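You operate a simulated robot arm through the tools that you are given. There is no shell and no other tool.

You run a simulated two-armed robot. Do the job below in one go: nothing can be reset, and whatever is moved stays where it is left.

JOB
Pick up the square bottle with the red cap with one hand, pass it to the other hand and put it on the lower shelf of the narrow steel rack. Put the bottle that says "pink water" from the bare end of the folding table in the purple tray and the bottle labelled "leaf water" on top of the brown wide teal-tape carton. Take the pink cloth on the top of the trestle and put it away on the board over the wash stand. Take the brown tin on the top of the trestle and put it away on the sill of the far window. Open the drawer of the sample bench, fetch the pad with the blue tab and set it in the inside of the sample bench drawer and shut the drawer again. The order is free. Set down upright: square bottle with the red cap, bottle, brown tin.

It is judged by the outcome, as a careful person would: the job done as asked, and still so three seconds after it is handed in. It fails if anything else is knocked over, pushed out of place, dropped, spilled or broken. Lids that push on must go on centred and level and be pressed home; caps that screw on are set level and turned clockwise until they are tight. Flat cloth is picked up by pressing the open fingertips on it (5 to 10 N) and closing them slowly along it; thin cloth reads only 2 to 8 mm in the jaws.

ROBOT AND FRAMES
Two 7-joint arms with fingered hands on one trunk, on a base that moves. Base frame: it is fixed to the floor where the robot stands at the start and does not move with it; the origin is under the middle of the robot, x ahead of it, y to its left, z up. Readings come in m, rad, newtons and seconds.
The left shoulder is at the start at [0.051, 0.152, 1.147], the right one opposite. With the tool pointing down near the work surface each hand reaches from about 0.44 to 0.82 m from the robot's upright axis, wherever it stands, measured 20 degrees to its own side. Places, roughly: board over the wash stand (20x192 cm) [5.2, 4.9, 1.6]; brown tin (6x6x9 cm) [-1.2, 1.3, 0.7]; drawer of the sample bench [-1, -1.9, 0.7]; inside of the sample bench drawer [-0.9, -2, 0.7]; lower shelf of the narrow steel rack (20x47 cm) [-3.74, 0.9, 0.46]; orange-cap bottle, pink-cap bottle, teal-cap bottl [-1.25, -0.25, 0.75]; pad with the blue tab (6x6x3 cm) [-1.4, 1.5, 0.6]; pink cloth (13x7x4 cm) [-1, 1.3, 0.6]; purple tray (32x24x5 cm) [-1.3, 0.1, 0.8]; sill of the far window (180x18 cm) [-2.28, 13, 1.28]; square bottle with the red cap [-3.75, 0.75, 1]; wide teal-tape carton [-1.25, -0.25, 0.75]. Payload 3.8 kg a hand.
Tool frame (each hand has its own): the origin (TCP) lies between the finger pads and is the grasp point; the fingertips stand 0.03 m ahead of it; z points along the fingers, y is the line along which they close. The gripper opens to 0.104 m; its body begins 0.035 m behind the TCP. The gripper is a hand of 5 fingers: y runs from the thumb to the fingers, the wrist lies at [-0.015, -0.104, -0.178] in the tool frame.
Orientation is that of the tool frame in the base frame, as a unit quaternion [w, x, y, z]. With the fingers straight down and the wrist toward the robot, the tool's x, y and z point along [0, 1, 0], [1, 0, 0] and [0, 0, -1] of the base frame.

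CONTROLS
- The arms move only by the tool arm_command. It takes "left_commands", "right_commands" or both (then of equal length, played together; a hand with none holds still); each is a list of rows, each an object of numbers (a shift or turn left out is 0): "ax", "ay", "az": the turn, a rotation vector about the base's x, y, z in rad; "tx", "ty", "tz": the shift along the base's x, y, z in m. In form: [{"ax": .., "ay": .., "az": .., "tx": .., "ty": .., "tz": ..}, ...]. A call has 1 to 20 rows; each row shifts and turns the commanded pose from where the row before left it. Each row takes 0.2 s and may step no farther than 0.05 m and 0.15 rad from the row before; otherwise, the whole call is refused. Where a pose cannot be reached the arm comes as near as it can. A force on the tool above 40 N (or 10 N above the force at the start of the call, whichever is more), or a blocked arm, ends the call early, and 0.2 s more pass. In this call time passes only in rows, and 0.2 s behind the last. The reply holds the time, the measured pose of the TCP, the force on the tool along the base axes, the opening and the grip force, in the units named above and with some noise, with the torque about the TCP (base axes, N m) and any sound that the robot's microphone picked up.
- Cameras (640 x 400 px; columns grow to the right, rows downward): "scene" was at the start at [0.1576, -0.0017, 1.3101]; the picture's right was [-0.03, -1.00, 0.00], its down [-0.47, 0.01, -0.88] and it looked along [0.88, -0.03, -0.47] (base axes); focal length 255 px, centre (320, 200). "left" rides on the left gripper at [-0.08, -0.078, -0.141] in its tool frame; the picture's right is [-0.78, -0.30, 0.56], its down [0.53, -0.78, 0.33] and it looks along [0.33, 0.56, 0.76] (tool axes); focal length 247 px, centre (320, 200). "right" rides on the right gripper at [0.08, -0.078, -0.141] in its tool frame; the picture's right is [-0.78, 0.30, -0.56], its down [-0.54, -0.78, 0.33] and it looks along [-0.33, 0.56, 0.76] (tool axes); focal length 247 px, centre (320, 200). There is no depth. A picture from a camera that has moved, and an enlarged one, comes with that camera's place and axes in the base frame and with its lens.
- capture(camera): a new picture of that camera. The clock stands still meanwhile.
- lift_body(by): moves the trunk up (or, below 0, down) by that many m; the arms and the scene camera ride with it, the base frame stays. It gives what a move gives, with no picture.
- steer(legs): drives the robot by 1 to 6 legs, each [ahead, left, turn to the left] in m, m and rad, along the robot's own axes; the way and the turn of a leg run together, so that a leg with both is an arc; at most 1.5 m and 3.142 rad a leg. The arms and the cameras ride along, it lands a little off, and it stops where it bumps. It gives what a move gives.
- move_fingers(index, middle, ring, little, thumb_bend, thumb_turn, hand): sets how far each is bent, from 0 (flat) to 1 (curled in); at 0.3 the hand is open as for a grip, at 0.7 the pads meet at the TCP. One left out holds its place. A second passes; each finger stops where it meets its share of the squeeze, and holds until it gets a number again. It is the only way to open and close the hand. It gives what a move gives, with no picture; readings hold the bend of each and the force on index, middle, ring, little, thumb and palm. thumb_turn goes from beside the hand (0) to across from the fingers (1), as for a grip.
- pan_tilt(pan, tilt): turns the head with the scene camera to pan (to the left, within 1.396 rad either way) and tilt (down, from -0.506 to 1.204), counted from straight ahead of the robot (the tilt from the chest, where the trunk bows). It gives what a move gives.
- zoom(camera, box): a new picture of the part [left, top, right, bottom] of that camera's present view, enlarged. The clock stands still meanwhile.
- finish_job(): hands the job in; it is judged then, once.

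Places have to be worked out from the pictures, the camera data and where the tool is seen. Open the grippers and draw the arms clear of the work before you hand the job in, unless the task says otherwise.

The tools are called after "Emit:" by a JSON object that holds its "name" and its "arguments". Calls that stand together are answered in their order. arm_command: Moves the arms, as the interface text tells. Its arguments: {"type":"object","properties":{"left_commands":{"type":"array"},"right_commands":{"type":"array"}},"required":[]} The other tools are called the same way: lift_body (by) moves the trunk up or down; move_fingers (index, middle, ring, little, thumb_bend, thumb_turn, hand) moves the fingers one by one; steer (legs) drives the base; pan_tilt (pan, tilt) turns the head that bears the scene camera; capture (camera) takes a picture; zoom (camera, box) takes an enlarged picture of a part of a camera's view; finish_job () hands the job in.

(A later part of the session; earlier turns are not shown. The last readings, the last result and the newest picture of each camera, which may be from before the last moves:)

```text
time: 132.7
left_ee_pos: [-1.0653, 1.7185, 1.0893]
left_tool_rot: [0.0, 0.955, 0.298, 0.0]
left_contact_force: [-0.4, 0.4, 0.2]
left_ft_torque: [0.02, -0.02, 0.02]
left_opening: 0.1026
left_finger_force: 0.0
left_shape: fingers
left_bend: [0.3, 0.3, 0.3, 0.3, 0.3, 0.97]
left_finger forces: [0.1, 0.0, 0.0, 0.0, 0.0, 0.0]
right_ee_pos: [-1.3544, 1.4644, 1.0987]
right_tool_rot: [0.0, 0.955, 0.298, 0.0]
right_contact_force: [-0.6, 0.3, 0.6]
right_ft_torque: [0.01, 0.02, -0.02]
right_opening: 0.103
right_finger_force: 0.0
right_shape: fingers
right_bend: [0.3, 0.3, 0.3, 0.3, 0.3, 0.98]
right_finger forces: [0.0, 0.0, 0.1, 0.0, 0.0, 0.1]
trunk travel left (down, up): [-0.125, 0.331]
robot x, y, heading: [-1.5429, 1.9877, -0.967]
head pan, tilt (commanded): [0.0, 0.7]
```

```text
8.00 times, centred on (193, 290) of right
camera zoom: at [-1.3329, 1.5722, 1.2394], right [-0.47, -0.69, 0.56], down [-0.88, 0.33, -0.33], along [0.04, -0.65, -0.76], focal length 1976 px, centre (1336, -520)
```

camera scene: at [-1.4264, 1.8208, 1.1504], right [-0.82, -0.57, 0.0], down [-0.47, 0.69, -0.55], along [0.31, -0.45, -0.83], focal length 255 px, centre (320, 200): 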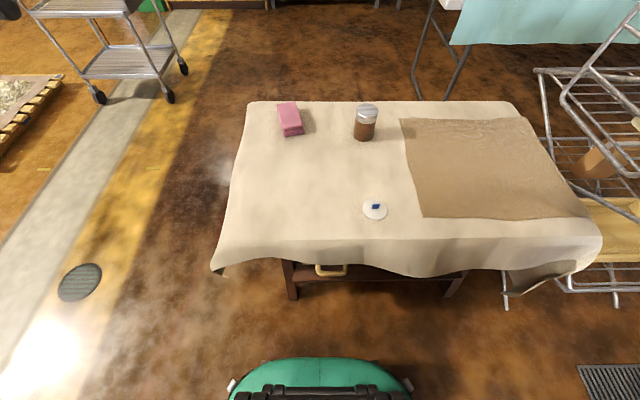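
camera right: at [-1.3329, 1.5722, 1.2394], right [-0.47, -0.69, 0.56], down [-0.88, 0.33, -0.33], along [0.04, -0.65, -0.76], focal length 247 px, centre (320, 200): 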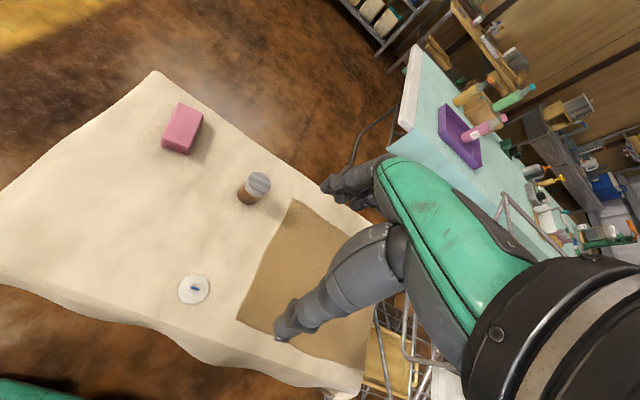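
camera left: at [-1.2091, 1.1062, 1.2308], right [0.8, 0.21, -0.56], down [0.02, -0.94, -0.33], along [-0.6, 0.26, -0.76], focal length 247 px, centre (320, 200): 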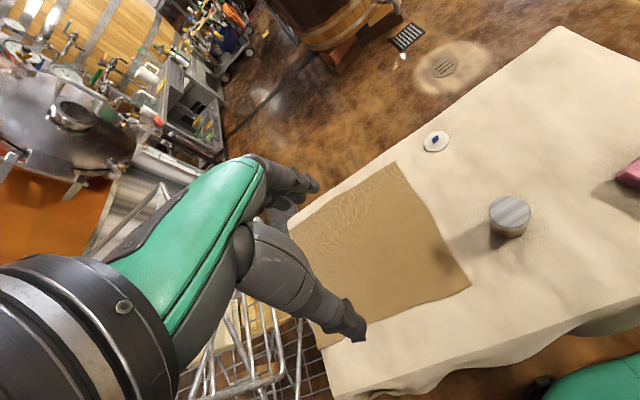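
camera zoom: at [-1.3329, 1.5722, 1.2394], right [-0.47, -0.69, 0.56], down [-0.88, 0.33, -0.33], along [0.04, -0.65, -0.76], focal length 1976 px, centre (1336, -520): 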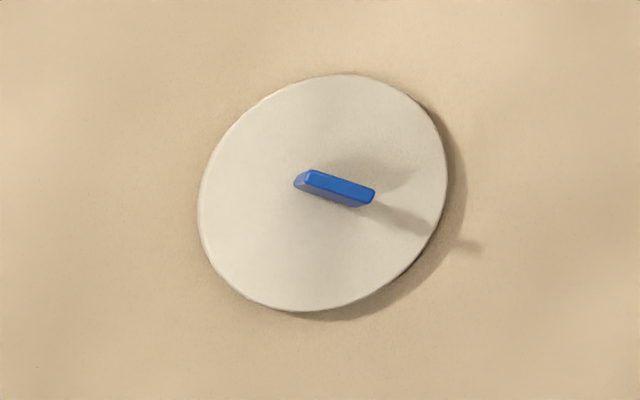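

Tab top centre triangulates to (-1.353,1.477,0.64), plate turned +0.08 rad from my hand's axis. I lower the right hand above it.

Emit:
{"name": "arm_command", "arguments": {"right_commands": [{"tx": 0.0014, "ty": 0.0122, "tz": -0.04, "az": 0.08}, {"tz": -0.05}, {"tz": -0.05}, {"tz": -0.05}, {"tz": -0.05}, {"tz": -0.05}, {"tz": -0.05}, {"tz": -0.04}]}}

Emit:
{"name": "capture", "arguments": {"camera": "right"}}

Emit:
{"name": "zoom", "arguments": {"camera": "scene", "box": [300, 130, 460, 250]}}

```text
time: 134.5
left_ee_pos: [-1.0644, 1.7186, 1.0879]
left_tool_rot: [0.0, 0.954, 0.298, 0.0]
left_contact_force: [-0.2, 0.6, 0.2]
left_ft_torque: [-0.04, 0.01, 0.0]
left_opening: 0.1029
left_finger_force: 0.2
left_shape: fingers
left_bend: [0.3, 0.3, 0.3, 0.3, 0.3, 0.97]
left_finger forces: [0.0, 0.1, 0.0, 0.1, 0.1, 0.1]
right_ee_pos: [-1.3513, 1.4785, 0.7183]
right_tool_rot: [-0.001, 0.942, 0.336, 0.001]
right_contact_force: [-0.2, 0.2, -1.2]
right_ft_torque: [-0.05, 0.01, 0.0]
right_opening: 0.1029
right_finger_force: 0.1
right_shape: fingers
right_bend: [0.3, 0.3, 0.3, 0.3, 0.3, 0.98]
right_finger forces: [0.0, 0.0, 0.0, 0.1, 0.0, 0.1]
trunk travel left (down, up): [-0.125, 0.331]
robot x, y, heading: [-1.5452, 1.9874, -0.97]
head pan, tilt (commanded): [0.0, 0.7]
```

```text
taken
camera right: at [-1.3386, 1.5876, 0.8593], right [-0.41, -0.72, 0.56], down [-0.91, 0.26, -0.33], along [0.09, -0.64, -0.76], focal length 247 px, centre (320, 200)
```

right: 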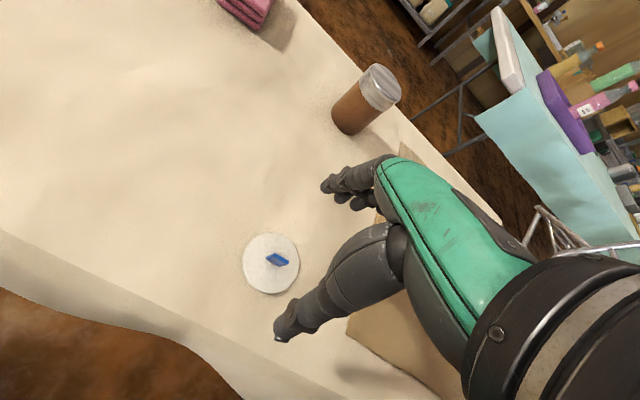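

```text
3.33 times, centred on (380, 190) of scene
camera zoom: at [-1.4261, 1.8208, 1.1503], right [-0.82, -0.57, 0.0], down [-0.47, 0.69, -0.55], along [0.31, -0.45, -0.83], focal length 850 px, centre (120, 233)
```

zoom: 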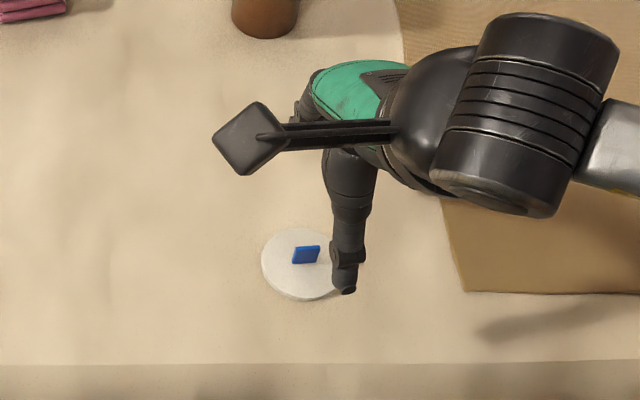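

The tab is centred (within 2 mm) under the TCP. I pre-close the fingers to a narrow opening, then descend around the tab.

Emit:
{"name": "move_fingers", "arguments": {"hand": "right", "index": 0.56, "middle": 0.56, "ring": 0.5, "little": 0.5, "thumb_bend": 0.54}}

Emit:
{"name": "arm_command", "arguments": {"right_commands": [{"tz": -0.02}, {"tz": -0.02}, {"tz": -0.01}]}}

Emit:
{"name": "capture", "arguments": {"camera": "right"}}

Emit:
{"name": "zoom", "arguments": {"camera": "scene", "box": [330, 150, 430, 230]}}

```text
time: 135.5
left_ee_pos: [-1.0659, 1.7191, 1.0881]
left_tool_rot: [0.0, 0.955, 0.297, 0.0]
left_contact_force: [0.1, 0.3, 0.4]
left_ft_torque: [0.01, 0.0, 0.0]
left_opening: 0.1029
left_finger_force: 0.1
left_shape: fingers
left_bend: [0.3, 0.3, 0.3, 0.3, 0.3, 0.97]
left_finger forces: [0.0, 0.0, 0.1, 0.1, 0.0, 0.0]
right_ee_pos: [-1.3515, 1.478, 0.7183]
right_tool_rot: [0.0, 0.942, 0.337, 0.001]
right_contact_force: [-1.0, 0.3, 0.8]
right_ft_torque: [-0.05, -0.02, 0.02]
right_opening: 0.0396
right_finger_force: 0.1
right_shape: fingers
right_bend: [0.56, 0.56, 0.5, 0.5, 0.54, 0.98]
right_finger forces: [0.0, 0.0, 0.1, 0.0, 0.1, 0.0]
trunk travel left (down, up): [-0.125, 0.331]
robot x, y, heading: [-1.5429, 1.987, -0.962]
head pan, tilt (commanded): [0.0, 0.7]
```

```text
time: 136.3
left_ee_pos: [-1.0652, 1.7185, 1.0883]
left_tool_rot: [0.0, 0.955, 0.298, 0.0]
left_contact_force: [0.3, -0.3, -0.8]
left_ft_torque: [0.0, -0.01, 0.02]
left_opening: 0.1028
left_finger_force: 0.0
left_shape: fingers
left_bend: [0.3, 0.3, 0.3, 0.3, 0.3, 0.97]
left_finger forces: [0.1, 0.0, 0.0, 0.0, 0.1, 0.0]
right_ee_pos: [-1.3523, 1.4755, 0.6678]
right_tool_rot: [0.001, 0.942, 0.336, 0.001]
right_contact_force: [-0.9, -0.6, 0.7]
right_ft_torque: [-0.02, 0.05, 0.0]
right_opening: 0.0396
right_finger_force: 0.1
right_shape: fingers
right_bend: [0.56, 0.56, 0.5, 0.5, 0.54, 0.98]
right_finger forces: [0.0, 0.0, 0.1, 0.1, 0.0, 0.0]
trunk travel left (down, up): [-0.125, 0.331]
robot x, y, heading: [-1.5437, 1.9866, -0.964]
head pan, tilt (commanded): [0.0, 0.7]
```

```text
taken
camera right: at [-1.3396, 1.5867, 0.8091], right [-0.41, -0.72, 0.56], down [-0.91, 0.26, -0.33], along [0.09, -0.64, -0.76], focal length 247 px, centre (320, 200)
```

right: 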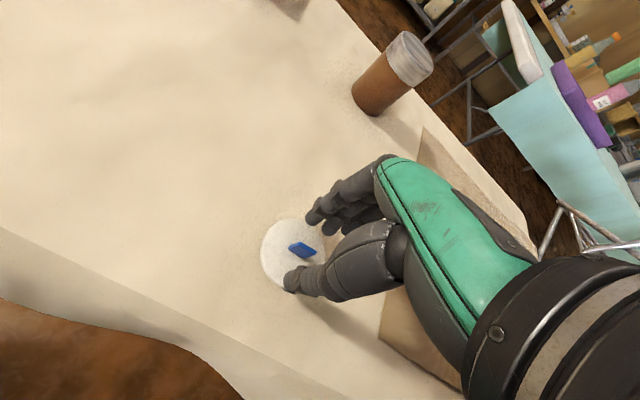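

```text
5.00 times, centred on (380, 190) of scene
camera zoom: at [-1.4262, 1.8211, 1.1504], right [-0.82, -0.57, 0.0], down [-0.47, 0.69, -0.55], along [0.31, -0.45, -0.83], focal length 1275 px, centre (20, 250)
```

zoom: 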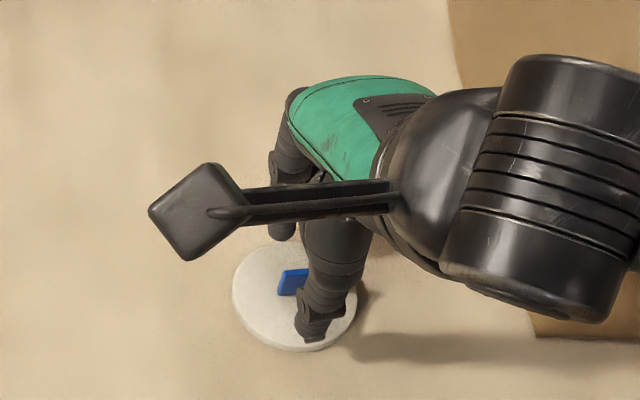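

The thumb sits slightly to the right of the tab, so I shift the hand 6 mm to my left and lower another centimetre, watching for contact with the disc.

Emit:
{"name": "arm_command", "arguments": {"right_commands": [{"tx": 0.005, "ty": 0.0034, "tz": -0.004}, {"tz": -0.003}, {"tz": -0.002}]}}

Emit:
{"name": "arm_command", "arguments": {"right_commands": [{"tz": -0.002}]}}

Emit:
{"name": "capture", "arguments": {"camera": "right"}}

```text
time: 137.1
left_ee_pos: [-1.0651, 1.7196, 1.0877]
left_tool_rot: [0.001, 0.955, 0.297, 0.0]
left_contact_force: [-0.5, -0.9, -0.7]
left_ft_torque: [0.0, -0.03, 0.02]
left_opening: 0.1029
left_finger_force: 0.1
left_shape: fingers
left_bend: [0.3, 0.3, 0.3, 0.3, 0.3, 0.97]
left_finger forces: [0.0, 0.0, 0.1, 0.0, 0.1, 0.0]
right_ee_pos: [-1.3492, 1.4804, 0.6595]
right_tool_rot: [0.0, 0.942, 0.336, -0.001]
right_contact_force: [0.0, -0.1, 1.8]
right_ft_torque: [-0.03, -0.02, 0.06]
right_opening: 0.0397
right_finger_force: 0.7
right_shape: fingers
right_bend: [0.56, 0.56, 0.5, 0.5, 0.54, 0.98]
right_finger forces: [0.0, 1.4, 0.0, 0.0, 0.0, 0.0]
trunk travel left (down, up): [-0.125, 0.331]
robot x, y, heading: [-1.5429, 1.9898, -0.97]
head pan, tilt (commanded): [0.0, 0.7]
```

```text
time: 137.5
left_ee_pos: [-1.0657, 1.7193, 1.0893]
left_tool_rot: [0.001, 0.955, 0.296, 0.0]
left_contact_force: [0.3, -0.1, -1.0]
left_ft_torque: [0.04, 0.01, 0.0]
left_opening: 0.1029
left_finger_force: 0.1
left_shape: fingers
left_bend: [0.3, 0.3, 0.3, 0.3, 0.3, 0.97]
left_finger forces: [0.0, 0.0, 0.0, 0.0, 0.0, 0.0]
right_ee_pos: [-1.3491, 1.4804, 0.6588]
right_tool_rot: [0.0, 0.942, 0.337, 0.0]
right_contact_force: [0.2, -1.4, 6.0]
right_ft_torque: [-0.16, -0.05, 0.03]
right_opening: 0.0396
right_finger_force: 1.7
right_shape: fingers
right_bend: [0.56, 0.56, 0.5, 0.5, 0.54, 0.98]
right_finger forces: [0.0, 5.4, 0.0, 0.1, 0.0, 0.0]
trunk travel left (down, up): [-0.125, 0.331]
robot x, y, heading: [-1.5423, 1.9907, -0.965]
head pan, tilt (commanded): [0.0, 0.7]
```

```text
taken
camera right: at [-1.3351, 1.5901, 0.7999], right [-0.41, -0.72, 0.56], down [-0.91, 0.26, -0.33], along [0.09, -0.64, -0.76], focal length 247 px, centre (320, 200)
```

right: 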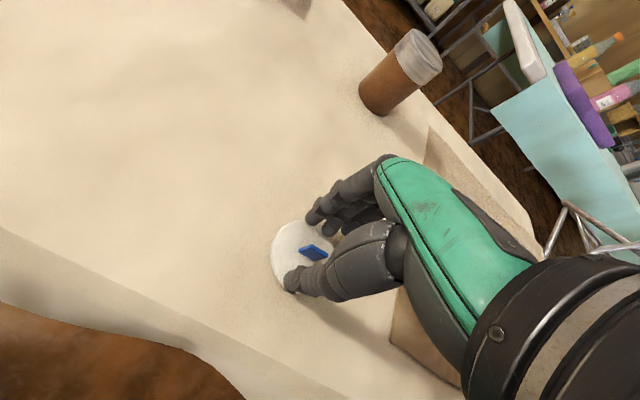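

The middle fingertip touches the disc at TCP z=0.659. I raise 3 mm and close thumb, index and middle on the tab.

Emit:
{"name": "arm_command", "arguments": {"right_commands": [{"tz": 0.004}]}}

Emit:
{"name": "move_fingers", "arguments": {"hand": "right", "index": 0.66, "middle": 0.66, "thumb_bend": 0.66}}

Emit:
{"name": "capture", "arguments": {"camera": "right"}}

Emit:
{"name": "zoom", "arguments": {"camera": "scene", "box": [330, 150, 430, 230]}}

```text
time: 137.9
left_ee_pos: [-1.0648, 1.718, 1.0881]
left_tool_rot: [0.0, 0.955, 0.297, 0.0]
left_contact_force: [0.4, 0.9, 1.1]
left_ft_torque: [-0.01, 0.01, -0.02]
left_opening: 0.1026
left_finger_force: 0.0
left_shape: fingers
left_bend: [0.3, 0.3, 0.3, 0.3, 0.3, 0.97]
left_finger forces: [0.1, 0.0, 0.1, 0.1, 0.1, 0.0]
right_ee_pos: [-1.3487, 1.4791, 0.6605]
right_tool_rot: [-0.002, 0.942, 0.335, 0.0]
right_contact_force: [0.6, -0.9, 0.2]
right_ft_torque: [0.03, -0.02, 0.01]
right_opening: 0.0395
right_finger_force: 0.2
right_shape: fingers
right_bend: [0.56, 0.56, 0.5, 0.5, 0.54, 0.98]
right_finger forces: [0.0, 0.0, 0.1, 0.0, 0.1, 0.1]
trunk travel left (down, up): [-0.125, 0.331]
robot x, y, heading: [-1.5409, 1.9874, -0.968]
head pan, tilt (commanded): [0.0, 0.7]
```

```text
time: 138.9
left_ee_pos: [-1.065, 1.7196, 1.089]
left_tool_rot: [0.001, 0.954, 0.298, 0.0]
left_contact_force: [0.0, 0.0, 0.1]
left_ft_torque: [-0.02, 0.03, -0.01]
left_opening: 0.1027
left_finger_force: 0.1
left_shape: fingers
left_bend: [0.3, 0.3, 0.3, 0.3, 0.3, 0.97]
left_finger forces: [0.0, 0.0, 0.0, 0.0, 0.0, 0.0]
right_ee_pos: [-1.349, 1.4802, 0.6612]
right_tool_rot: [0.0, 0.942, 0.336, -0.001]
right_contact_force: [0.1, -0.4, -0.3]
right_ft_torque: [0.0, 0.01, 0.01]
right_opening: 0.0113
right_finger_force: 0.1
right_shape: fingers
right_bend: [0.66, 0.66, 0.5, 0.5, 0.66, 0.98]
right_finger forces: [0.0, 0.0, 0.0, 0.0, 0.0, 0.0]
trunk travel left (down, up): [-0.125, 0.331]
robot x, y, heading: [-1.5399, 1.9863, -0.967]
head pan, tilt (commanded): [0.0, 0.7]
```

```text
taken
camera right: at [-1.335, 1.5898, 0.8025], right [-0.41, -0.72, 0.56], down [-0.91, 0.26, -0.33], along [0.09, -0.64, -0.76], focal length 247 px, centre (320, 200)
```

right: 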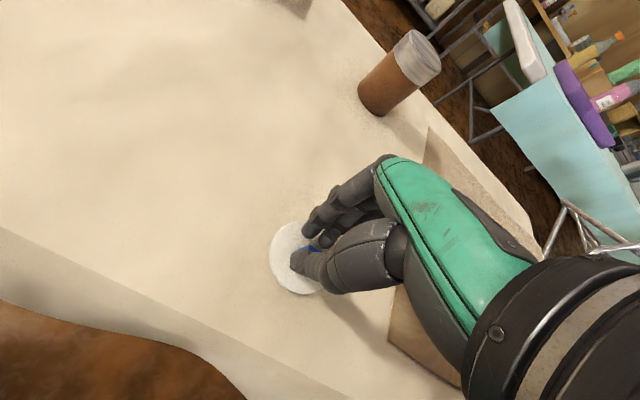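

```text
5.00 times, centred on (380, 190) of scene
camera zoom: at [-1.4262, 1.8211, 1.1504], right [-0.82, -0.57, 0.0], down [-0.47, 0.69, -0.55], along [0.31, -0.45, -0.83], focal length 1275 px, centre (20, 250)
```

zoom: 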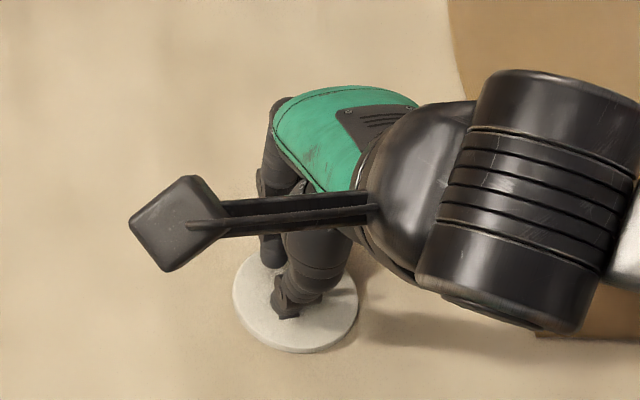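

Opening is 11 mm and still no force: nearly on the tab. I close further and watch the finger forces.

Emit:
{"name": "move_fingers", "arguments": {"hand": "right", "index": 0.78, "middle": 0.78, "thumb_bend": 0.74}}

Emit:
{"name": "capture", "arguments": {"camera": "right"}}

```text
time: 139.9
left_ee_pos: [-1.0643, 1.7188, 1.0885]
left_tool_rot: [0.001, 0.955, 0.297, 0.0]
left_contact_force: [-1.0, -0.2, -0.3]
left_ft_torque: [-0.06, 0.02, 0.03]
left_opening: 0.1026
left_finger_force: 0.1
left_shape: fingers
left_bend: [0.3, 0.3, 0.3, 0.3, 0.3, 0.97]
left_finger forces: [0.1, 0.0, 0.0, 0.0, 0.0, 0.0]
right_ee_pos: [-1.3486, 1.4787, 0.6616]
right_tool_rot: [0.001, 0.942, 0.337, 0.0]
right_contact_force: [0.2, -0.6, -0.5]
right_ft_torque: [0.0, 0.0, 0.01]
right_opening: 0.0002
right_finger_force: 0.1
right_shape: fingers
right_bend: [0.76, 0.78, 0.5, 0.5, 0.72, 0.97]
right_finger forces: [0.0, 0.1, 0.1, 0.1, 0.0, 0.0]
trunk travel left (down, up): [-0.125, 0.331]
robot x, y, heading: [-1.5407, 1.9836, -0.964]
head pan, tilt (commanded): [0.0, 0.7]
```

```text
taken
camera right: at [-1.335, 1.5899, 0.8025], right [-0.41, -0.72, 0.56], down [-0.91, 0.26, -0.33], along [0.09, -0.64, -0.76], focal length 247 px, centre (320, 200)
```

right: 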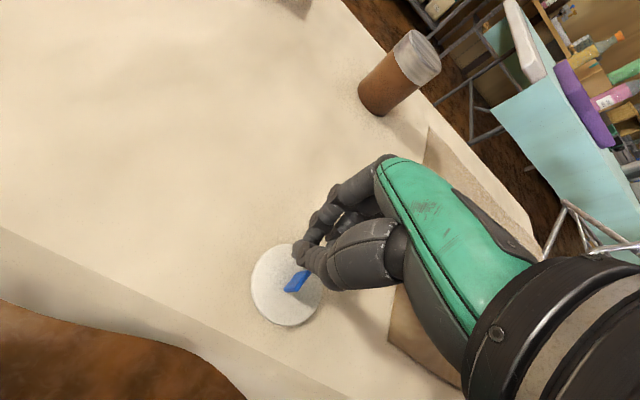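

The fingers closed past the tab and slid the pad about 2 cm toward me: the thumb tip is evidently shorter than the fingertips, so they passed over it. I lift a little, reopen, and locate the pad again.

Emit:
{"name": "arm_command", "arguments": {"right_commands": [{"tz": 0.03}, {"tz": 0.03}]}}

Emit:
{"name": "move_fingers", "arguments": {"hand": "right", "index": 0.82, "middle": 0.82, "ring": 1.0, "little": 1.0, "thumb_bend": 0.4}}

Emit:
{"name": "capture", "arguments": {"camera": "right"}}

Emit:
{"name": "zoom", "arguments": {"camera": "scene", "box": [330, 150, 430, 230]}}

```text
time: 140.5
left_ee_pos: [-1.0639, 1.7189, 1.0887]
left_tool_rot: [0.0, 0.955, 0.298, -0.001]
left_contact_force: [0.2, 1.1, 0.4]
left_ft_torque: [0.02, 0.0, -0.01]
left_opening: 0.1027
left_finger_force: 0.0
left_shape: fingers
left_bend: [0.3, 0.3, 0.3, 0.3, 0.3, 0.97]
left_finger forces: [0.0, 0.0, 0.1, 0.0, 0.0, 0.0]
right_ee_pos: [-1.3467, 1.479, 0.7215]
right_tool_rot: [-0.001, 0.942, 0.336, -0.001]
right_contact_force: [-0.1, -0.3, 0.1]
right_ft_torque: [-0.03, -0.01, 0.01]
right_opening: 0.0
right_finger_force: 0.0
right_shape: fingers
right_bend: [0.76, 0.78, 0.5, 0.5, 0.72, 0.97]
right_finger forces: [0.0, 0.1, 0.0, 0.0, 0.0, 0.0]
trunk travel left (down, up): [-0.125, 0.331]
robot x, y, heading: [-1.5418, 1.9889, -0.965]
head pan, tilt (commanded): [0.0, 0.7]
```

```text
time: 141.5
left_ee_pos: [-1.0658, 1.7188, 1.0878]
left_tool_rot: [0.0, 0.955, 0.297, 0.0]
left_contact_force: [1.0, 0.1, -0.6]
left_ft_torque: [0.01, 0.0, 0.0]
left_opening: 0.1031
left_finger_force: 0.0
left_shape: fingers
left_bend: [0.3, 0.3, 0.3, 0.3, 0.3, 0.97]
left_finger forces: [0.0, 0.0, 0.0, 0.0, 0.0, 0.0]
right_ee_pos: [-1.3477, 1.4788, 0.721]
right_tool_rot: [0.0, 0.942, 0.336, 0.001]
right_contact_force: [-0.3, 1.0, 0.2]
right_ft_torque: [0.0, 0.02, 0.02]
right_opening: 0.0257
right_finger_force: 0.0
right_shape: fingers
right_bend: [0.82, 0.82, 1.0, 1.0, 0.4, 0.97]
right_finger forces: [0.0, 0.0, 0.0, 0.0, 0.0, 0.0]
trunk travel left (down, up): [-0.125, 0.331]
robot x, y, heading: [-1.5418, 1.987, -0.96]
head pan, tilt (commanded): [0.0, 0.7]
```

```text
taken
camera right: at [-1.3339, 1.5894, 0.8626], right [-0.41, -0.72, 0.56], down [-0.91, 0.26, -0.33], along [0.09, -0.64, -0.76], focal length 247 px, centre (320, 200)
```

right: 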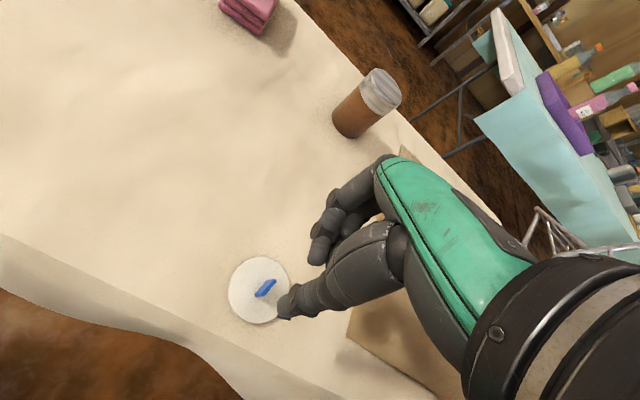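

```text
5.00 times, centred on (380, 190) of scene
camera zoom: at [-1.4262, 1.8211, 1.1504], right [-0.82, -0.57, 0.0], down [-0.47, 0.69, -0.55], along [0.31, -0.45, -0.83], focal length 1275 px, centre (20, 250)
```

zoom: 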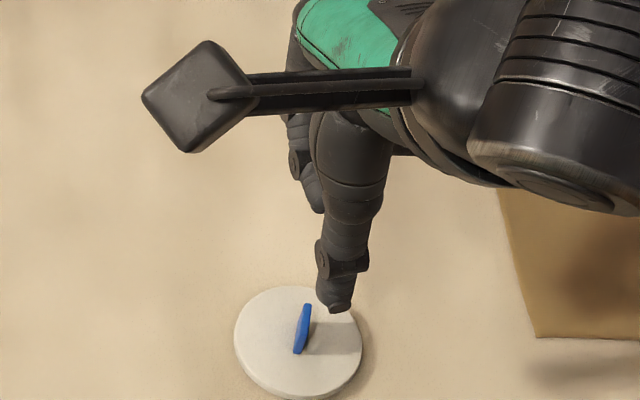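

The pad has moved and turned. I zoom in on it from both cameras.

Emit:
{"name": "zoom", "arguments": {"camera": "scene", "box": [360, 195, 420, 235]}}

Emit:
{"name": "zoom", "arguments": {"camera": "right", "box": [220, 180, 400, 330]}}

```text
10.00 times, centred on (390, 215) of scene
camera zoom: at [-1.4262, 1.8211, 1.1504], right [-0.82, -0.57, 0.0], down [-0.47, 0.69, -0.55], along [0.31, -0.45, -0.83], focal length 2551 px, centre (-380, 50)
```

zoom: 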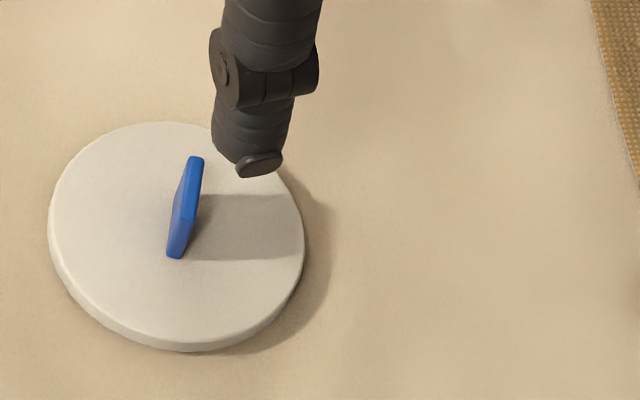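

```text
2.67 times, centred on (310, 255) of right
camera zoom: at [-1.3339, 1.5894, 0.8626], right [-0.41, -0.72, 0.56], down [-0.91, 0.26, -0.33], along [0.09, -0.64, -0.76], focal length 659 px, centre (347, 53)
```

zoom: 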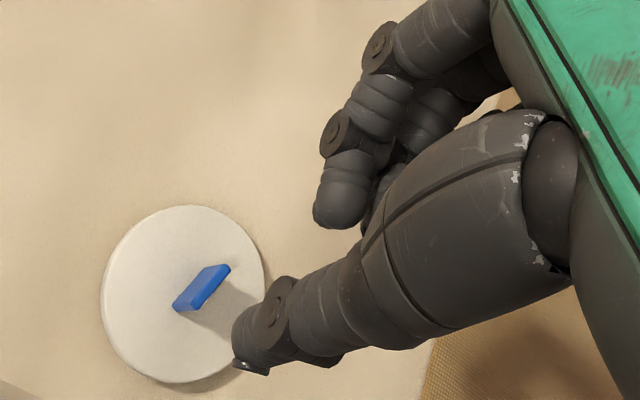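

Tab centre is now (-1.3665,1.501) with the plate direction at 1.78 rad. I raise the hand and turn it 1.09 rad so its closing line is square to the plate again.

Emit:
{"name": "arm_command", "arguments": {"right_commands": [{"tz": 0.03}, {"az": 0.15}, {"az": 0.15}, {"az": 0.15}, {"az": 0.15}, {"az": 0.15}, {"az": 0.15}, {"az": 0.15}, {"az": 0.043}]}}

Emit:
{"name": "move_fingers", "arguments": {"hand": "right", "index": 0.68, "middle": 0.68, "ring": 1.0, "little": 1.0, "thumb_bend": 0.42}}

Emit:
{"name": "capture", "arguments": {"camera": "right"}}

Emit:
{"name": "capture", "arguments": {"camera": "scene"}}

```text
time: 143.5
left_ee_pos: [-1.064, 1.7197, 1.0875]
left_tool_rot: [0.0, 0.955, 0.297, -0.001]
left_contact_force: [0.0, -0.4, 0.8]
left_ft_torque: [0.02, 0.03, 0.01]
left_opening: 0.1027
left_finger_force: 0.1
left_shape: fingers
left_bend: [0.3, 0.3, 0.3, 0.3, 0.3, 0.97]
left_finger forces: [0.0, 0.1, 0.0, 0.1, 0.0, 0.1]
right_ee_pos: [-1.3349, 1.5112, 0.7341]
right_tool_rot: [0.004, 0.706, 0.708, 0.01]
right_contact_force: [-0.6, -0.8, -0.5]
right_ft_torque: [0.0, 0.02, -0.02]
right_opening: 0.0257
right_finger_force: 0.0
right_shape: fingers
right_bend: [0.82, 0.82, 1.0, 1.0, 0.4, 0.98]
right_finger forces: [0.0, 0.0, 0.0, 0.0, 0.1, 0.0]
right hand out of reach, approached as far as the arm can: row 7, 8, 9
trunk travel left (down, up): [-0.125, 0.331]
robot x, y, heading: [-1.5409, 1.9914, -0.97]
head pan, tilt (commanded): [0.0, 0.7]
```

```text
time: 144.5
left_ee_pos: [-1.0642, 1.7199, 1.0882]
left_tool_rot: [0.0, 0.955, 0.298, 0.0]
left_contact_force: [0.5, 0.1, 0.4]
left_ft_torque: [0.02, 0.0, -0.03]
left_opening: 0.1028
left_finger_force: 0.1
left_shape: fingers
left_bend: [0.3, 0.3, 0.3, 0.3, 0.3, 0.97]
left_finger forces: [0.1, 0.1, 0.0, 0.1, 0.0, 0.0]
right_ee_pos: [-1.3355, 1.5101, 0.7356]
right_tool_rot: [0.004, 0.706, 0.708, 0.01]
right_contact_force: [-0.2, 0.0, 0.9]
right_ft_torque: [-0.04, -0.01, 0.01]
right_opening: 0.0394
right_finger_force: 0.0
right_shape: fingers
right_bend: [0.68, 0.68, 1.0, 1.0, 0.42, 0.98]
right_finger forces: [0.0, 0.0, 0.0, 0.0, 0.1, 0.1]
trunk travel left (down, up): [-0.125, 0.331]
robot x, y, heading: [-1.5439, 1.9862, -0.968]
head pan, tilt (commanded): [0.0, 0.7]
```

```text
taken
camera right: at [-1.4165, 1.5886, 0.8749], right [0.29, -0.78, 0.55], down [-0.77, -0.53, -0.35], along [0.57, -0.33, -0.75], focal length 247 px, centre (320, 200)
```

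right: 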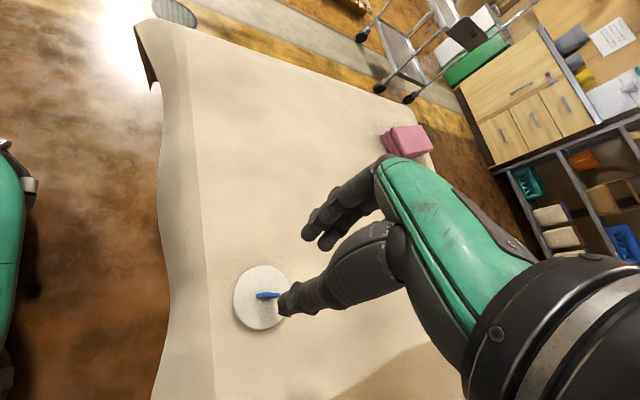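

```text
taken
camera scene: at [-1.4261, 1.8211, 1.1504], right [-0.82, -0.57, 0.0], down [-0.47, 0.69, -0.55], along [0.31, -0.45, -0.83], focal length 255 px, centre (320, 200)
```

scene: 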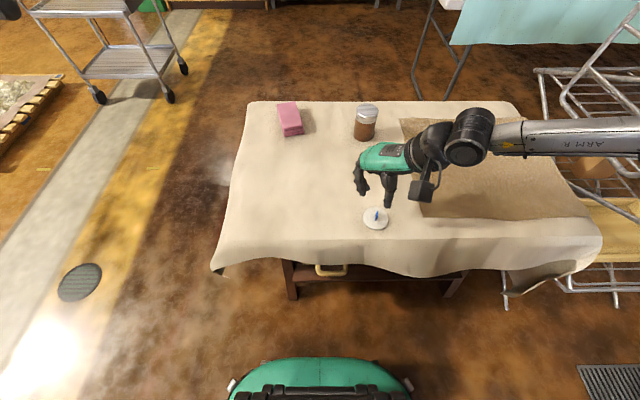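

The wrist reached its limit 0.2 rad short, which is good enough for the plate to align itself. I shift so the tab lies between thumb and fingers, then check.

Emit:
{"name": "arm_command", "arguments": {"right_commands": [{"tx": -0.013, "ty": -0.009, "tz": -0.02}, {"tz": -0.02}]}}

Emit:
{"name": "zoom", "arguments": {"camera": "right", "box": [220, 180, 400, 340]}}

Emit:
{"name": "zoom", "arguments": {"camera": "scene", "box": [330, 150, 430, 230]}}

```text
time: 145.1
left_ee_pos: [-1.0638, 1.7175, 1.0868]
left_tool_rot: [-0.002, 0.955, 0.297, 0.0]
left_contact_force: [0.5, -0.2, 0.0]
left_ft_torque: [0.05, -0.01, -0.01]
left_opening: 0.103
left_finger_force: 0.0
left_shape: fingers
left_bend: [0.3, 0.3, 0.3, 0.3, 0.3, 0.97]
left_finger forces: [0.0, 0.0, 0.0, 0.0, 0.0, 0.1]
right_ee_pos: [-1.3594, 1.5022, 0.7039]
right_tool_rot: [0.005, 0.706, 0.708, 0.002]
right_contact_force: [0.5, 0.1, -0.6]
right_ft_torque: [-0.03, 0.01, 0.0]
right_opening: 0.0395
right_finger_force: 0.0
right_shape: fingers
right_bend: [0.68, 0.68, 1.0, 1.0, 0.42, 0.98]
right_finger forces: [0.1, 0.0, 0.0, 0.1, 0.0, 0.1]
right hand out of reach, approached as far as the arm can: row 1
trunk travel left (down, up): [-0.125, 0.331]
robot x, y, heading: [-1.5393, 1.9855, -0.97]
head pan, tilt (commanded): [0.0, 0.7]
```

```text
2.50 times, centred on (310, 260) of right
camera zoom: at [-1.4387, 1.5818, 0.8443], right [0.29, -0.77, 0.56], down [-0.77, -0.54, -0.34], along [0.56, -0.34, -0.75], focal length 617 px, centre (345, 50)
```

zoom: 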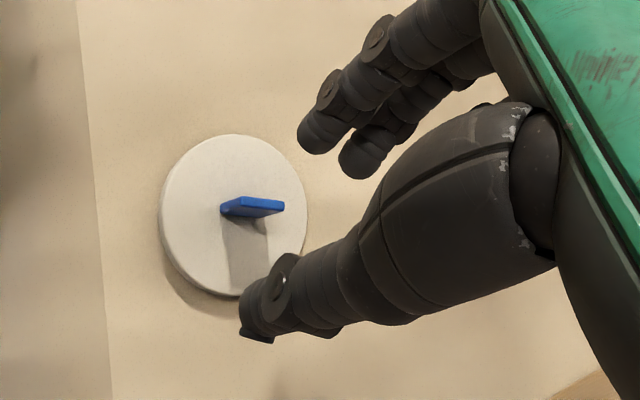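

```text
5.00 times, centred on (380, 190) of scene
camera zoom: at [-1.4262, 1.82, 1.1501], right [-0.82, -0.57, 0.0], down [-0.47, 0.69, -0.55], along [0.31, -0.45, -0.83], focal length 1275 px, centre (20, 250)
```

zoom: 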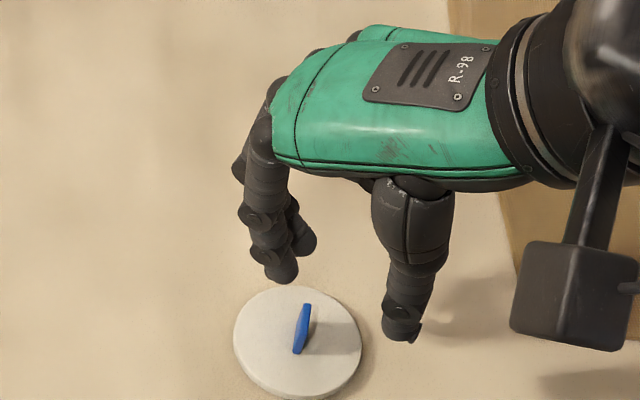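

Now the scene camera shows the fingers side-on: thumb tip ~37 mm and fingertips ~26 mm below TCP. The tab lies between them. I descend to TCP z≈0.661.

Emit:
{"name": "arm_command", "arguments": {"right_commands": [{"tx": 0.004, "tz": -0.02}, {"tz": -0.015}, {"tz": -0.007}]}}

Emit:
{"name": "move_fingers", "arguments": {"hand": "right", "index": 0.69, "middle": 0.69, "thumb_bend": 0.58}}

Emit:
{"name": "zoom", "arguments": {"camera": "scene", "box": [340, 160, 420, 224]}}

Emit:
{"name": "zoom", "arguments": {"camera": "right", "box": [220, 180, 400, 340]}}

```text
time: 145.9
left_ee_pos: [-1.0643, 1.7192, 1.087]
left_tool_rot: [0.0, 0.955, 0.297, 0.0]
left_contact_force: [0.4, 0.9, -0.3]
left_ft_torque: [0.0, -0.03, -0.02]
left_opening: 0.1028
left_finger_force: 0.0
left_shape: fingers
left_bend: [0.3, 0.3, 0.3, 0.3, 0.3, 0.97]
left_finger forces: [0.0, 0.0, 0.1, 0.1, 0.0, 0.0]
right_ee_pos: [-1.3558, 1.5016, 0.6627]
right_tool_rot: [0.005, 0.707, 0.707, 0.003]
right_contact_force: [-0.6, 0.9, -0.3]
right_ft_torque: [-0.01, 0.0, -0.01]
right_opening: 0.039
right_finger_force: 0.1
right_shape: fingers
right_bend: [0.68, 0.68, 1.0, 1.0, 0.42, 0.98]
right_finger forces: [0.0, 0.1, 0.1, 0.0, 0.0, 0.1]
trunk travel left (down, up): [-0.125, 0.331]
robot x, y, heading: [-1.5404, 1.9823, -0.964]
head pan, tilt (commanded): [0.0, 0.7]
```

```text
time: 146.9
left_ee_pos: [-1.065, 1.7181, 1.0881]
left_tool_rot: [0.0, 0.955, 0.297, 0.0]
left_contact_force: [-0.9, -0.5, -0.1]
left_ft_torque: [0.01, 0.01, -0.04]
left_opening: 0.1027
left_finger_force: 0.2
left_shape: fingers
left_bend: [0.3, 0.3, 0.3, 0.3, 0.3, 0.97]
left_finger forces: [0.1, 0.1, 0.0, 0.0, 0.0, 0.0]
right_ee_pos: [-1.3565, 1.5025, 0.6618]
right_tool_rot: [0.005, 0.706, 0.708, 0.001]
right_contact_force: [-0.5, 0.7, -0.5]
right_ft_torque: [0.01, 0.0, 0.01]
right_opening: 0.0191
right_finger_force: 0.1
right_shape: fingers
right_bend: [0.69, 0.69, 1.0, 1.0, 0.57, 0.98]
right_finger forces: [0.1, 0.0, 0.0, 0.0, 0.0, 0.1]
trunk travel left (down, up): [-0.125, 0.331]
robot x, y, heading: [-1.5472, 1.986, -0.964]
head pan, tilt (commanded): [0.0, 0.7]
```

```text
6.25 times, centred on (380, 192) of scene
camera zoom: at [-1.4262, 1.8211, 1.1504], right [-0.82, -0.57, 0.0], down [-0.47, 0.69, -0.55], along [0.31, -0.45, -0.83], focal length 1594 px, centre (-55, 250)
```

zoom: 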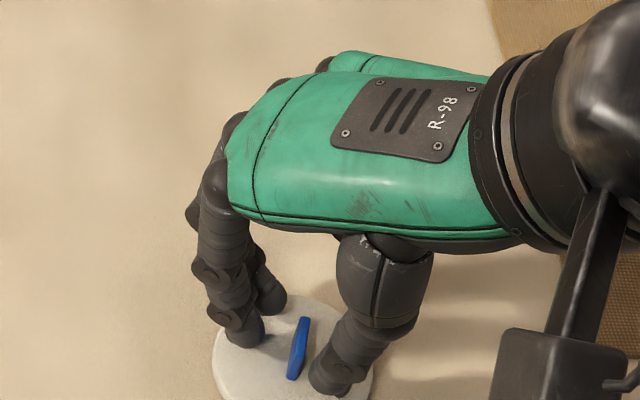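

```text
2.50 times, centred on (310, 260) of right
camera zoom: at [-1.4343, 1.5821, 0.8019], right [0.29, -0.77, 0.56], down [-0.77, -0.54, -0.34], along [0.56, -0.34, -0.75], focal length 617 px, centre (345, 50)
```

zoom: 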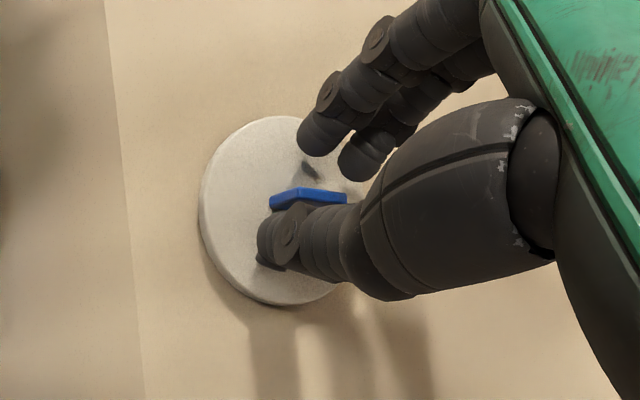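

The tab is centred between thumb and the two fingers. I lower 3 mm more and close gently in small stages.

Emit:
{"name": "arm_command", "arguments": {"right_commands": [{"tz": -0.003}]}}

Emit:
{"name": "move_fingers", "arguments": {"hand": "right", "index": 0.7, "middle": 0.7, "thumb_bend": 0.64}}

Emit:
{"name": "zoom", "arguments": {"camera": "scene", "box": [340, 160, 420, 224]}}

Emit:
{"name": "zoom", "arguments": {"camera": "right", "box": [220, 180, 400, 340]}}

```text
time: 147.3
left_ee_pos: [-1.0647, 1.7161, 1.0883]
left_tool_rot: [0.0, 0.955, 0.297, 0.0]
left_contact_force: [-0.2, -0.1, -0.5]
left_ft_torque: [-0.01, 0.03, -0.02]
left_opening: 0.1026
left_finger_force: 0.0
left_shape: fingers
left_bend: [0.3, 0.3, 0.3, 0.3, 0.3, 0.97]
left_finger forces: [0.0, 0.0, 0.0, 0.1, 0.0, 0.0]
right_ee_pos: [-1.3557, 1.5021, 0.6585]
right_tool_rot: [0.005, 0.706, 0.708, 0.002]
right_contact_force: [0.2, 0.1, 0.3]
right_ft_torque: [0.01, 0.0, -0.01]
right_opening: 0.0191
right_finger_force: 0.0
right_shape: fingers
right_bend: [0.69, 0.69, 1.0, 1.0, 0.57, 0.98]
right_finger forces: [0.0, 0.0, 0.0, 0.1, 0.1, 0.0]
trunk travel left (down, up): [-0.125, 0.331]
robot x, y, heading: [-1.5397, 1.9864, -0.969]
head pan, tilt (commanded): [0.0, 0.7]
```

```text
time: 148.3
left_ee_pos: [-1.0651, 1.7187, 1.088]
left_tool_rot: [0.0, 0.955, 0.298, 0.0]
left_contact_force: [0.2, 0.2, -0.1]
left_ft_torque: [-0.01, 0.0, -0.03]
left_opening: 0.1026
left_finger_force: 0.1
left_shape: fingers
left_bend: [0.3, 0.3, 0.3, 0.3, 0.3, 0.97]
left_finger forces: [0.1, 0.0, 0.0, 0.0, 0.1, 0.0]
right_ee_pos: [-1.3546, 1.5018, 0.6582]
right_tool_rot: [0.006, 0.706, 0.708, 0.002]
right_contact_force: [-0.6, 0.1, 0.2]
right_ft_torque: [0.05, 0.04, -0.01]
right_opening: 0.0091
right_finger_force: 0.0
right_shape: fingers
right_bend: [0.7, 0.7, 1.0, 1.0, 0.64, 0.98]
right_finger forces: [0.1, 0.1, 0.0, 0.0, 0.1, 0.0]
trunk travel left (down, up): [-0.125, 0.331]
robot x, y, heading: [-1.5415, 1.9854, -0.971]
head pan, tilt (commanded): [0.0, 0.7]
```

```text
6.25 times, centred on (380, 192) of scene
camera zoom: at [-1.4262, 1.8211, 1.1504], right [-0.82, -0.57, 0.0], down [-0.47, 0.69, -0.55], along [0.31, -0.45, -0.83], focal length 1594 px, centre (-55, 250)
```

zoom: 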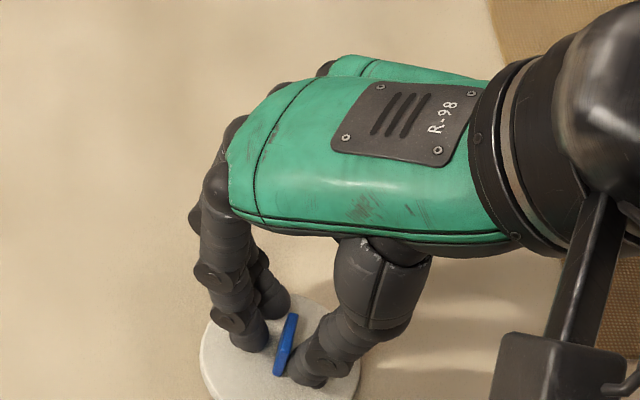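

```text
2.50 times, centred on (310, 260) of right
camera zoom: at [-1.4347, 1.5812, 0.7991], right [0.29, -0.77, 0.56], down [-0.77, -0.54, -0.34], along [0.56, -0.34, -0.75], focal length 617 px, centre (345, 50)
```

zoom: 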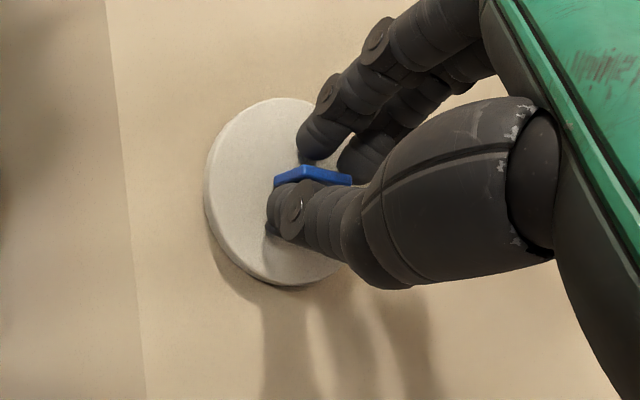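

The thumb now pushes the tab toward the fingers, well aligned. I close the rest of the way.

Emit:
{"name": "move_fingers", "arguments": {"hand": "right", "index": 0.74, "middle": 0.74, "thumb_bend": 0.7}}

Emit:
{"name": "zoom", "arguments": {"camera": "scene", "box": [340, 160, 420, 224]}}

Emit:
{"name": "zoom", "arguments": {"camera": "right", "box": [220, 180, 400, 340]}}

```text
time: 149.3
left_ee_pos: [-1.0657, 1.7173, 1.089]
left_tool_rot: [0.0, 0.955, 0.298, 0.0]
left_contact_force: [0.9, 0.2, -0.4]
left_ft_torque: [0.0, 0.01, 0.0]
left_opening: 0.1027
left_finger_force: 0.0
left_shape: fingers
left_bend: [0.3, 0.3, 0.3, 0.3, 0.3, 0.97]
left_finger forces: [0.0, 0.1, 0.0, 0.0, 0.0, 0.0]
right_ee_pos: [-1.3558, 1.5012, 0.6596]
right_tool_rot: [0.006, 0.706, 0.708, 0.003]
right_contact_force: [-1.2, 0.3, 1.1]
right_ft_torque: [0.05, 0.04, 0.01]
right_opening: 0.0011
right_finger_force: 3.6
right_shape: fingers
right_bend: [0.73, 0.74, 1.0, 1.0, 0.67, 0.97]
right_finger forces: [2.4, 1.0, 0.1, 0.0, 4.0, 0.0]
trunk travel left (down, up): [-0.125, 0.331]
robot x, y, heading: [-1.5424, 1.9865, -0.967]
head pan, tilt (commanded): [0.0, 0.7]
```

```text
6.25 times, centred on (380, 192) of scene
camera zoom: at [-1.4262, 1.8211, 1.1504], right [-0.82, -0.57, 0.0], down [-0.47, 0.69, -0.55], along [0.31, -0.45, -0.83], focal length 1594 px, centre (-55, 250)
```

zoom: 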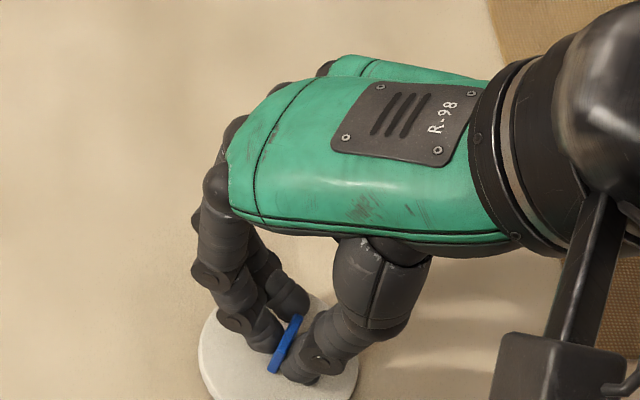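

```text
2.50 times, centred on (310, 260) of right
camera zoom: at [-1.4347, 1.5812, 0.7992], right [0.29, -0.77, 0.56], down [-0.77, -0.54, -0.34], along [0.56, -0.34, -0.75], focal length 617 px, centre (345, 50)
```

zoom: 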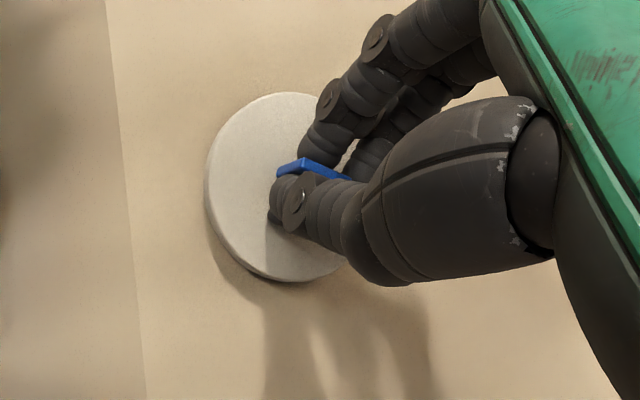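

The tab is pinched between thumb, index and middle (forces 4.0/2.4/1.0 N). I tighten a little more, then lift slowly.

Emit:
{"name": "move_fingers", "arguments": {"hand": "right", "index": 0.8, "middle": 0.8, "thumb_bend": 0.76}}

Emit:
{"name": "arm_command", "arguments": {"right_commands": [{"tz": 0.005}, {"tz": 0.01}, {"tz": 0.015}]}}

Emit:
{"name": "zoom", "arguments": {"camera": "scene", "box": [330, 150, 430, 230]}}

Emit:
{"name": "zoom", "arguments": {"camera": "right", "box": [220, 180, 400, 340]}}

```text
time: 150.3
left_ee_pos: [-1.0645, 1.7184, 1.089]
left_tool_rot: [0.0, 0.955, 0.298, 0.0]
left_contact_force: [-0.4, 0.3, 0.0]
left_ft_torque: [0.0, -0.02, 0.01]
left_opening: 0.1028
left_finger_force: 0.1
left_shape: fingers
left_bend: [0.3, 0.3, 0.3, 0.3, 0.3, 0.97]
left_finger forces: [0.0, 0.0, 0.0, 0.1, 0.1, 0.1]
right_ee_pos: [-1.3563, 1.5014, 0.6601]
right_tool_rot: [0.005, 0.707, 0.708, 0.002]
right_contact_force: [-1.2, -0.3, 3.3]
right_ft_torque: [0.0, 0.12, 0.03]
right_opening: 0.0
right_finger_force: 10.6
right_shape: fingers
right_bend: [0.76, 0.8, 1.0, 1.0, 0.69, 0.97]
right_finger forces: [8.1, 0.0, 0.1, 0.1, 13.0, 0.1]
trunk travel left (down, up): [-0.125, 0.331]
robot x, y, heading: [-1.5418, 1.99, -0.966]
head pan, tilt (commanded): [0.0, 0.7]
```

```text
time: 151.1
left_ee_pos: [-1.0645, 1.7179, 1.0881]
left_tool_rot: [0.0, 0.955, 0.298, 0.0]
left_contact_force: [0.2, 1.0, -1.1]
left_ft_torque: [0.02, -0.02, 0.02]
left_opening: 0.1027
left_finger_force: 0.0
left_shape: fingers
left_bend: [0.3, 0.3, 0.3, 0.3, 0.3, 0.97]
left_finger forces: [0.0, 0.0, 0.0, 0.0, 0.0, 0.1]
right_ee_pos: [-1.3553, 1.5017, 0.6899]
right_tool_rot: [0.006, 0.707, 0.707, 0.002]
right_contact_force: [0.6, 0.4, -0.1]
right_ft_torque: [-0.06, 0.0, -0.01]
right_opening: 0.0
right_finger_force: 9.1
right_shape: fingers
right_bend: [0.77, 0.8, 1.0, 1.0, 0.69, 0.97]
right_finger forces: [8.8, 0.0, 0.0, 0.0, 8.8, 0.1]
trunk travel left (down, up): [-0.125, 0.331]
robot x, y, heading: [-1.5439, 1.9888, -0.964]
head pan, tilt (commanded): [0.0, 0.7]
```

```text
5.00 times, centred on (380, 190) of scene
camera zoom: at [-1.4261, 1.8214, 1.1505], right [-0.82, -0.57, 0.0], down [-0.47, 0.69, -0.55], along [0.31, -0.45, -0.83], focal length 1275 px, centre (20, 250)
```

zoom: 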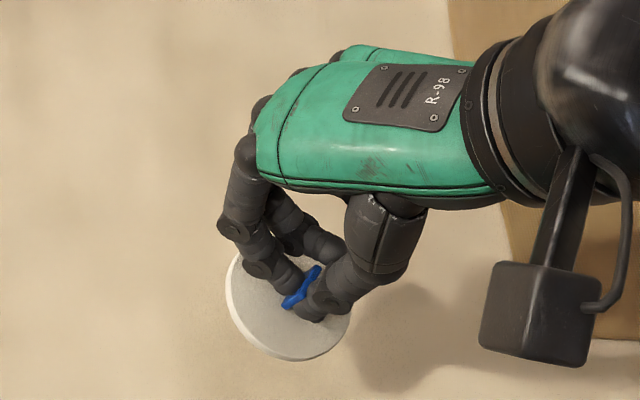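

```text
2.50 times, centred on (310, 260) of right
camera zoom: at [-1.4338, 1.5819, 0.8298], right [0.29, -0.77, 0.56], down [-0.77, -0.54, -0.34], along [0.56, -0.34, -0.75], focal length 617 px, centre (345, 50)
```

zoom: 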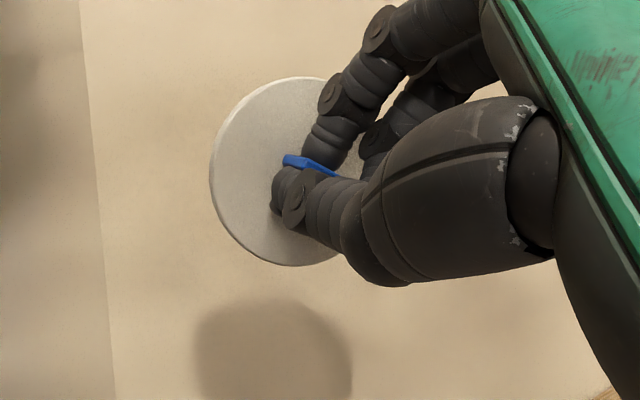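

The pad is held firmly (≈9 N) and hangs nearly level. I raise it well clear and turn the hand back to its easy orientation on the way.

Emit:
{"name": "arm_command", "arguments": {"right_commands": [{"tz": 0.04}, {"tz": 0.04}, {"tz": 0.04, "az": -0.1}, {"tz": 0.04, "az": -0.1}, {"tz": 0.04, "az": -0.1}, {"tz": 0.04, "az": -0.1}, {"tz": 0.04, "az": -0.1}, {"tz": 0.03, "az": -0.1}, {"az": -0.1}, {"az": -0.1}]}}

Emit:
{"name": "capture", "arguments": {"camera": "right"}}

Emit:
{"name": "capture", "arguments": {"camera": "scene"}}

```text
time: 153.3
left_ee_pos: [-1.0643, 1.7189, 1.0882]
left_tool_rot: [0.0, 0.955, 0.297, 0.0]
left_contact_force: [0.0, -0.1, -1.4]
left_ft_torque: [0.01, 0.02, 0.02]
left_opening: 0.1031
left_finger_force: 0.1
left_shape: fingers
left_bend: [0.3, 0.3, 0.3, 0.3, 0.3, 0.97]
left_finger forces: [0.0, 0.0, 0.0, 0.0, 0.1, 0.0]
right_ee_pos: [-1.3549, 1.5006, 0.9691]
right_tool_rot: [0.006, 0.927, 0.375, 0.0]
right_contact_force: [0.1, 0.5, -0.9]
right_ft_torque: [-0.02, 0.04, -0.01]
right_opening: 0.0
right_finger_force: 8.8
right_shape: fingers
right_bend: [0.78, 0.8, 1.0, 1.0, 0.69, 0.97]
right_finger forces: [8.7, 0.1, 0.0, 0.0, 8.8, 0.0]
right hand out of reach, approached as far as the arm can: row 2
trunk travel left (down, up): [-0.125, 0.331]
robot x, y, heading: [-1.5442, 1.9899, -0.966]
head pan, tilt (commanded): [0.0, 0.7]
```

```text
taken
camera right: at [-1.3507, 1.6139, 1.1097], right [-0.35, -0.75, 0.56], down [-0.92, 0.18, -0.34], along [0.15, -0.64, -0.75], focal length 247 px, centre (320, 200)
```

right: 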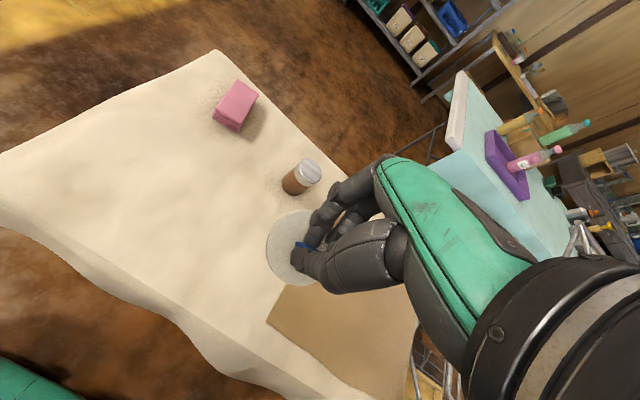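

```text
taken
camera scene: at [-1.4259, 1.8211, 1.1504], right [-0.82, -0.57, 0.0], down [-0.47, 0.69, -0.55], along [0.31, -0.45, -0.83], focal length 255 px, centre (320, 200)
```

scene: 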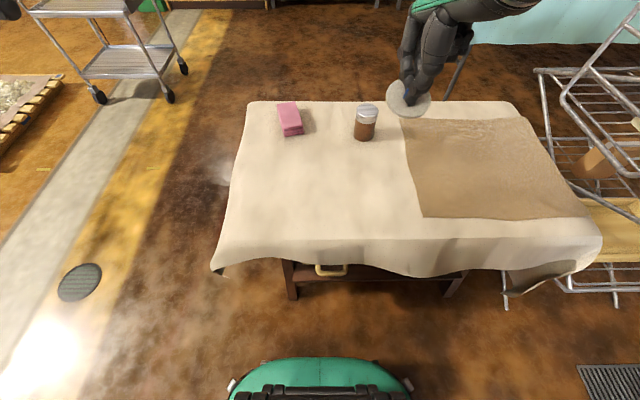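

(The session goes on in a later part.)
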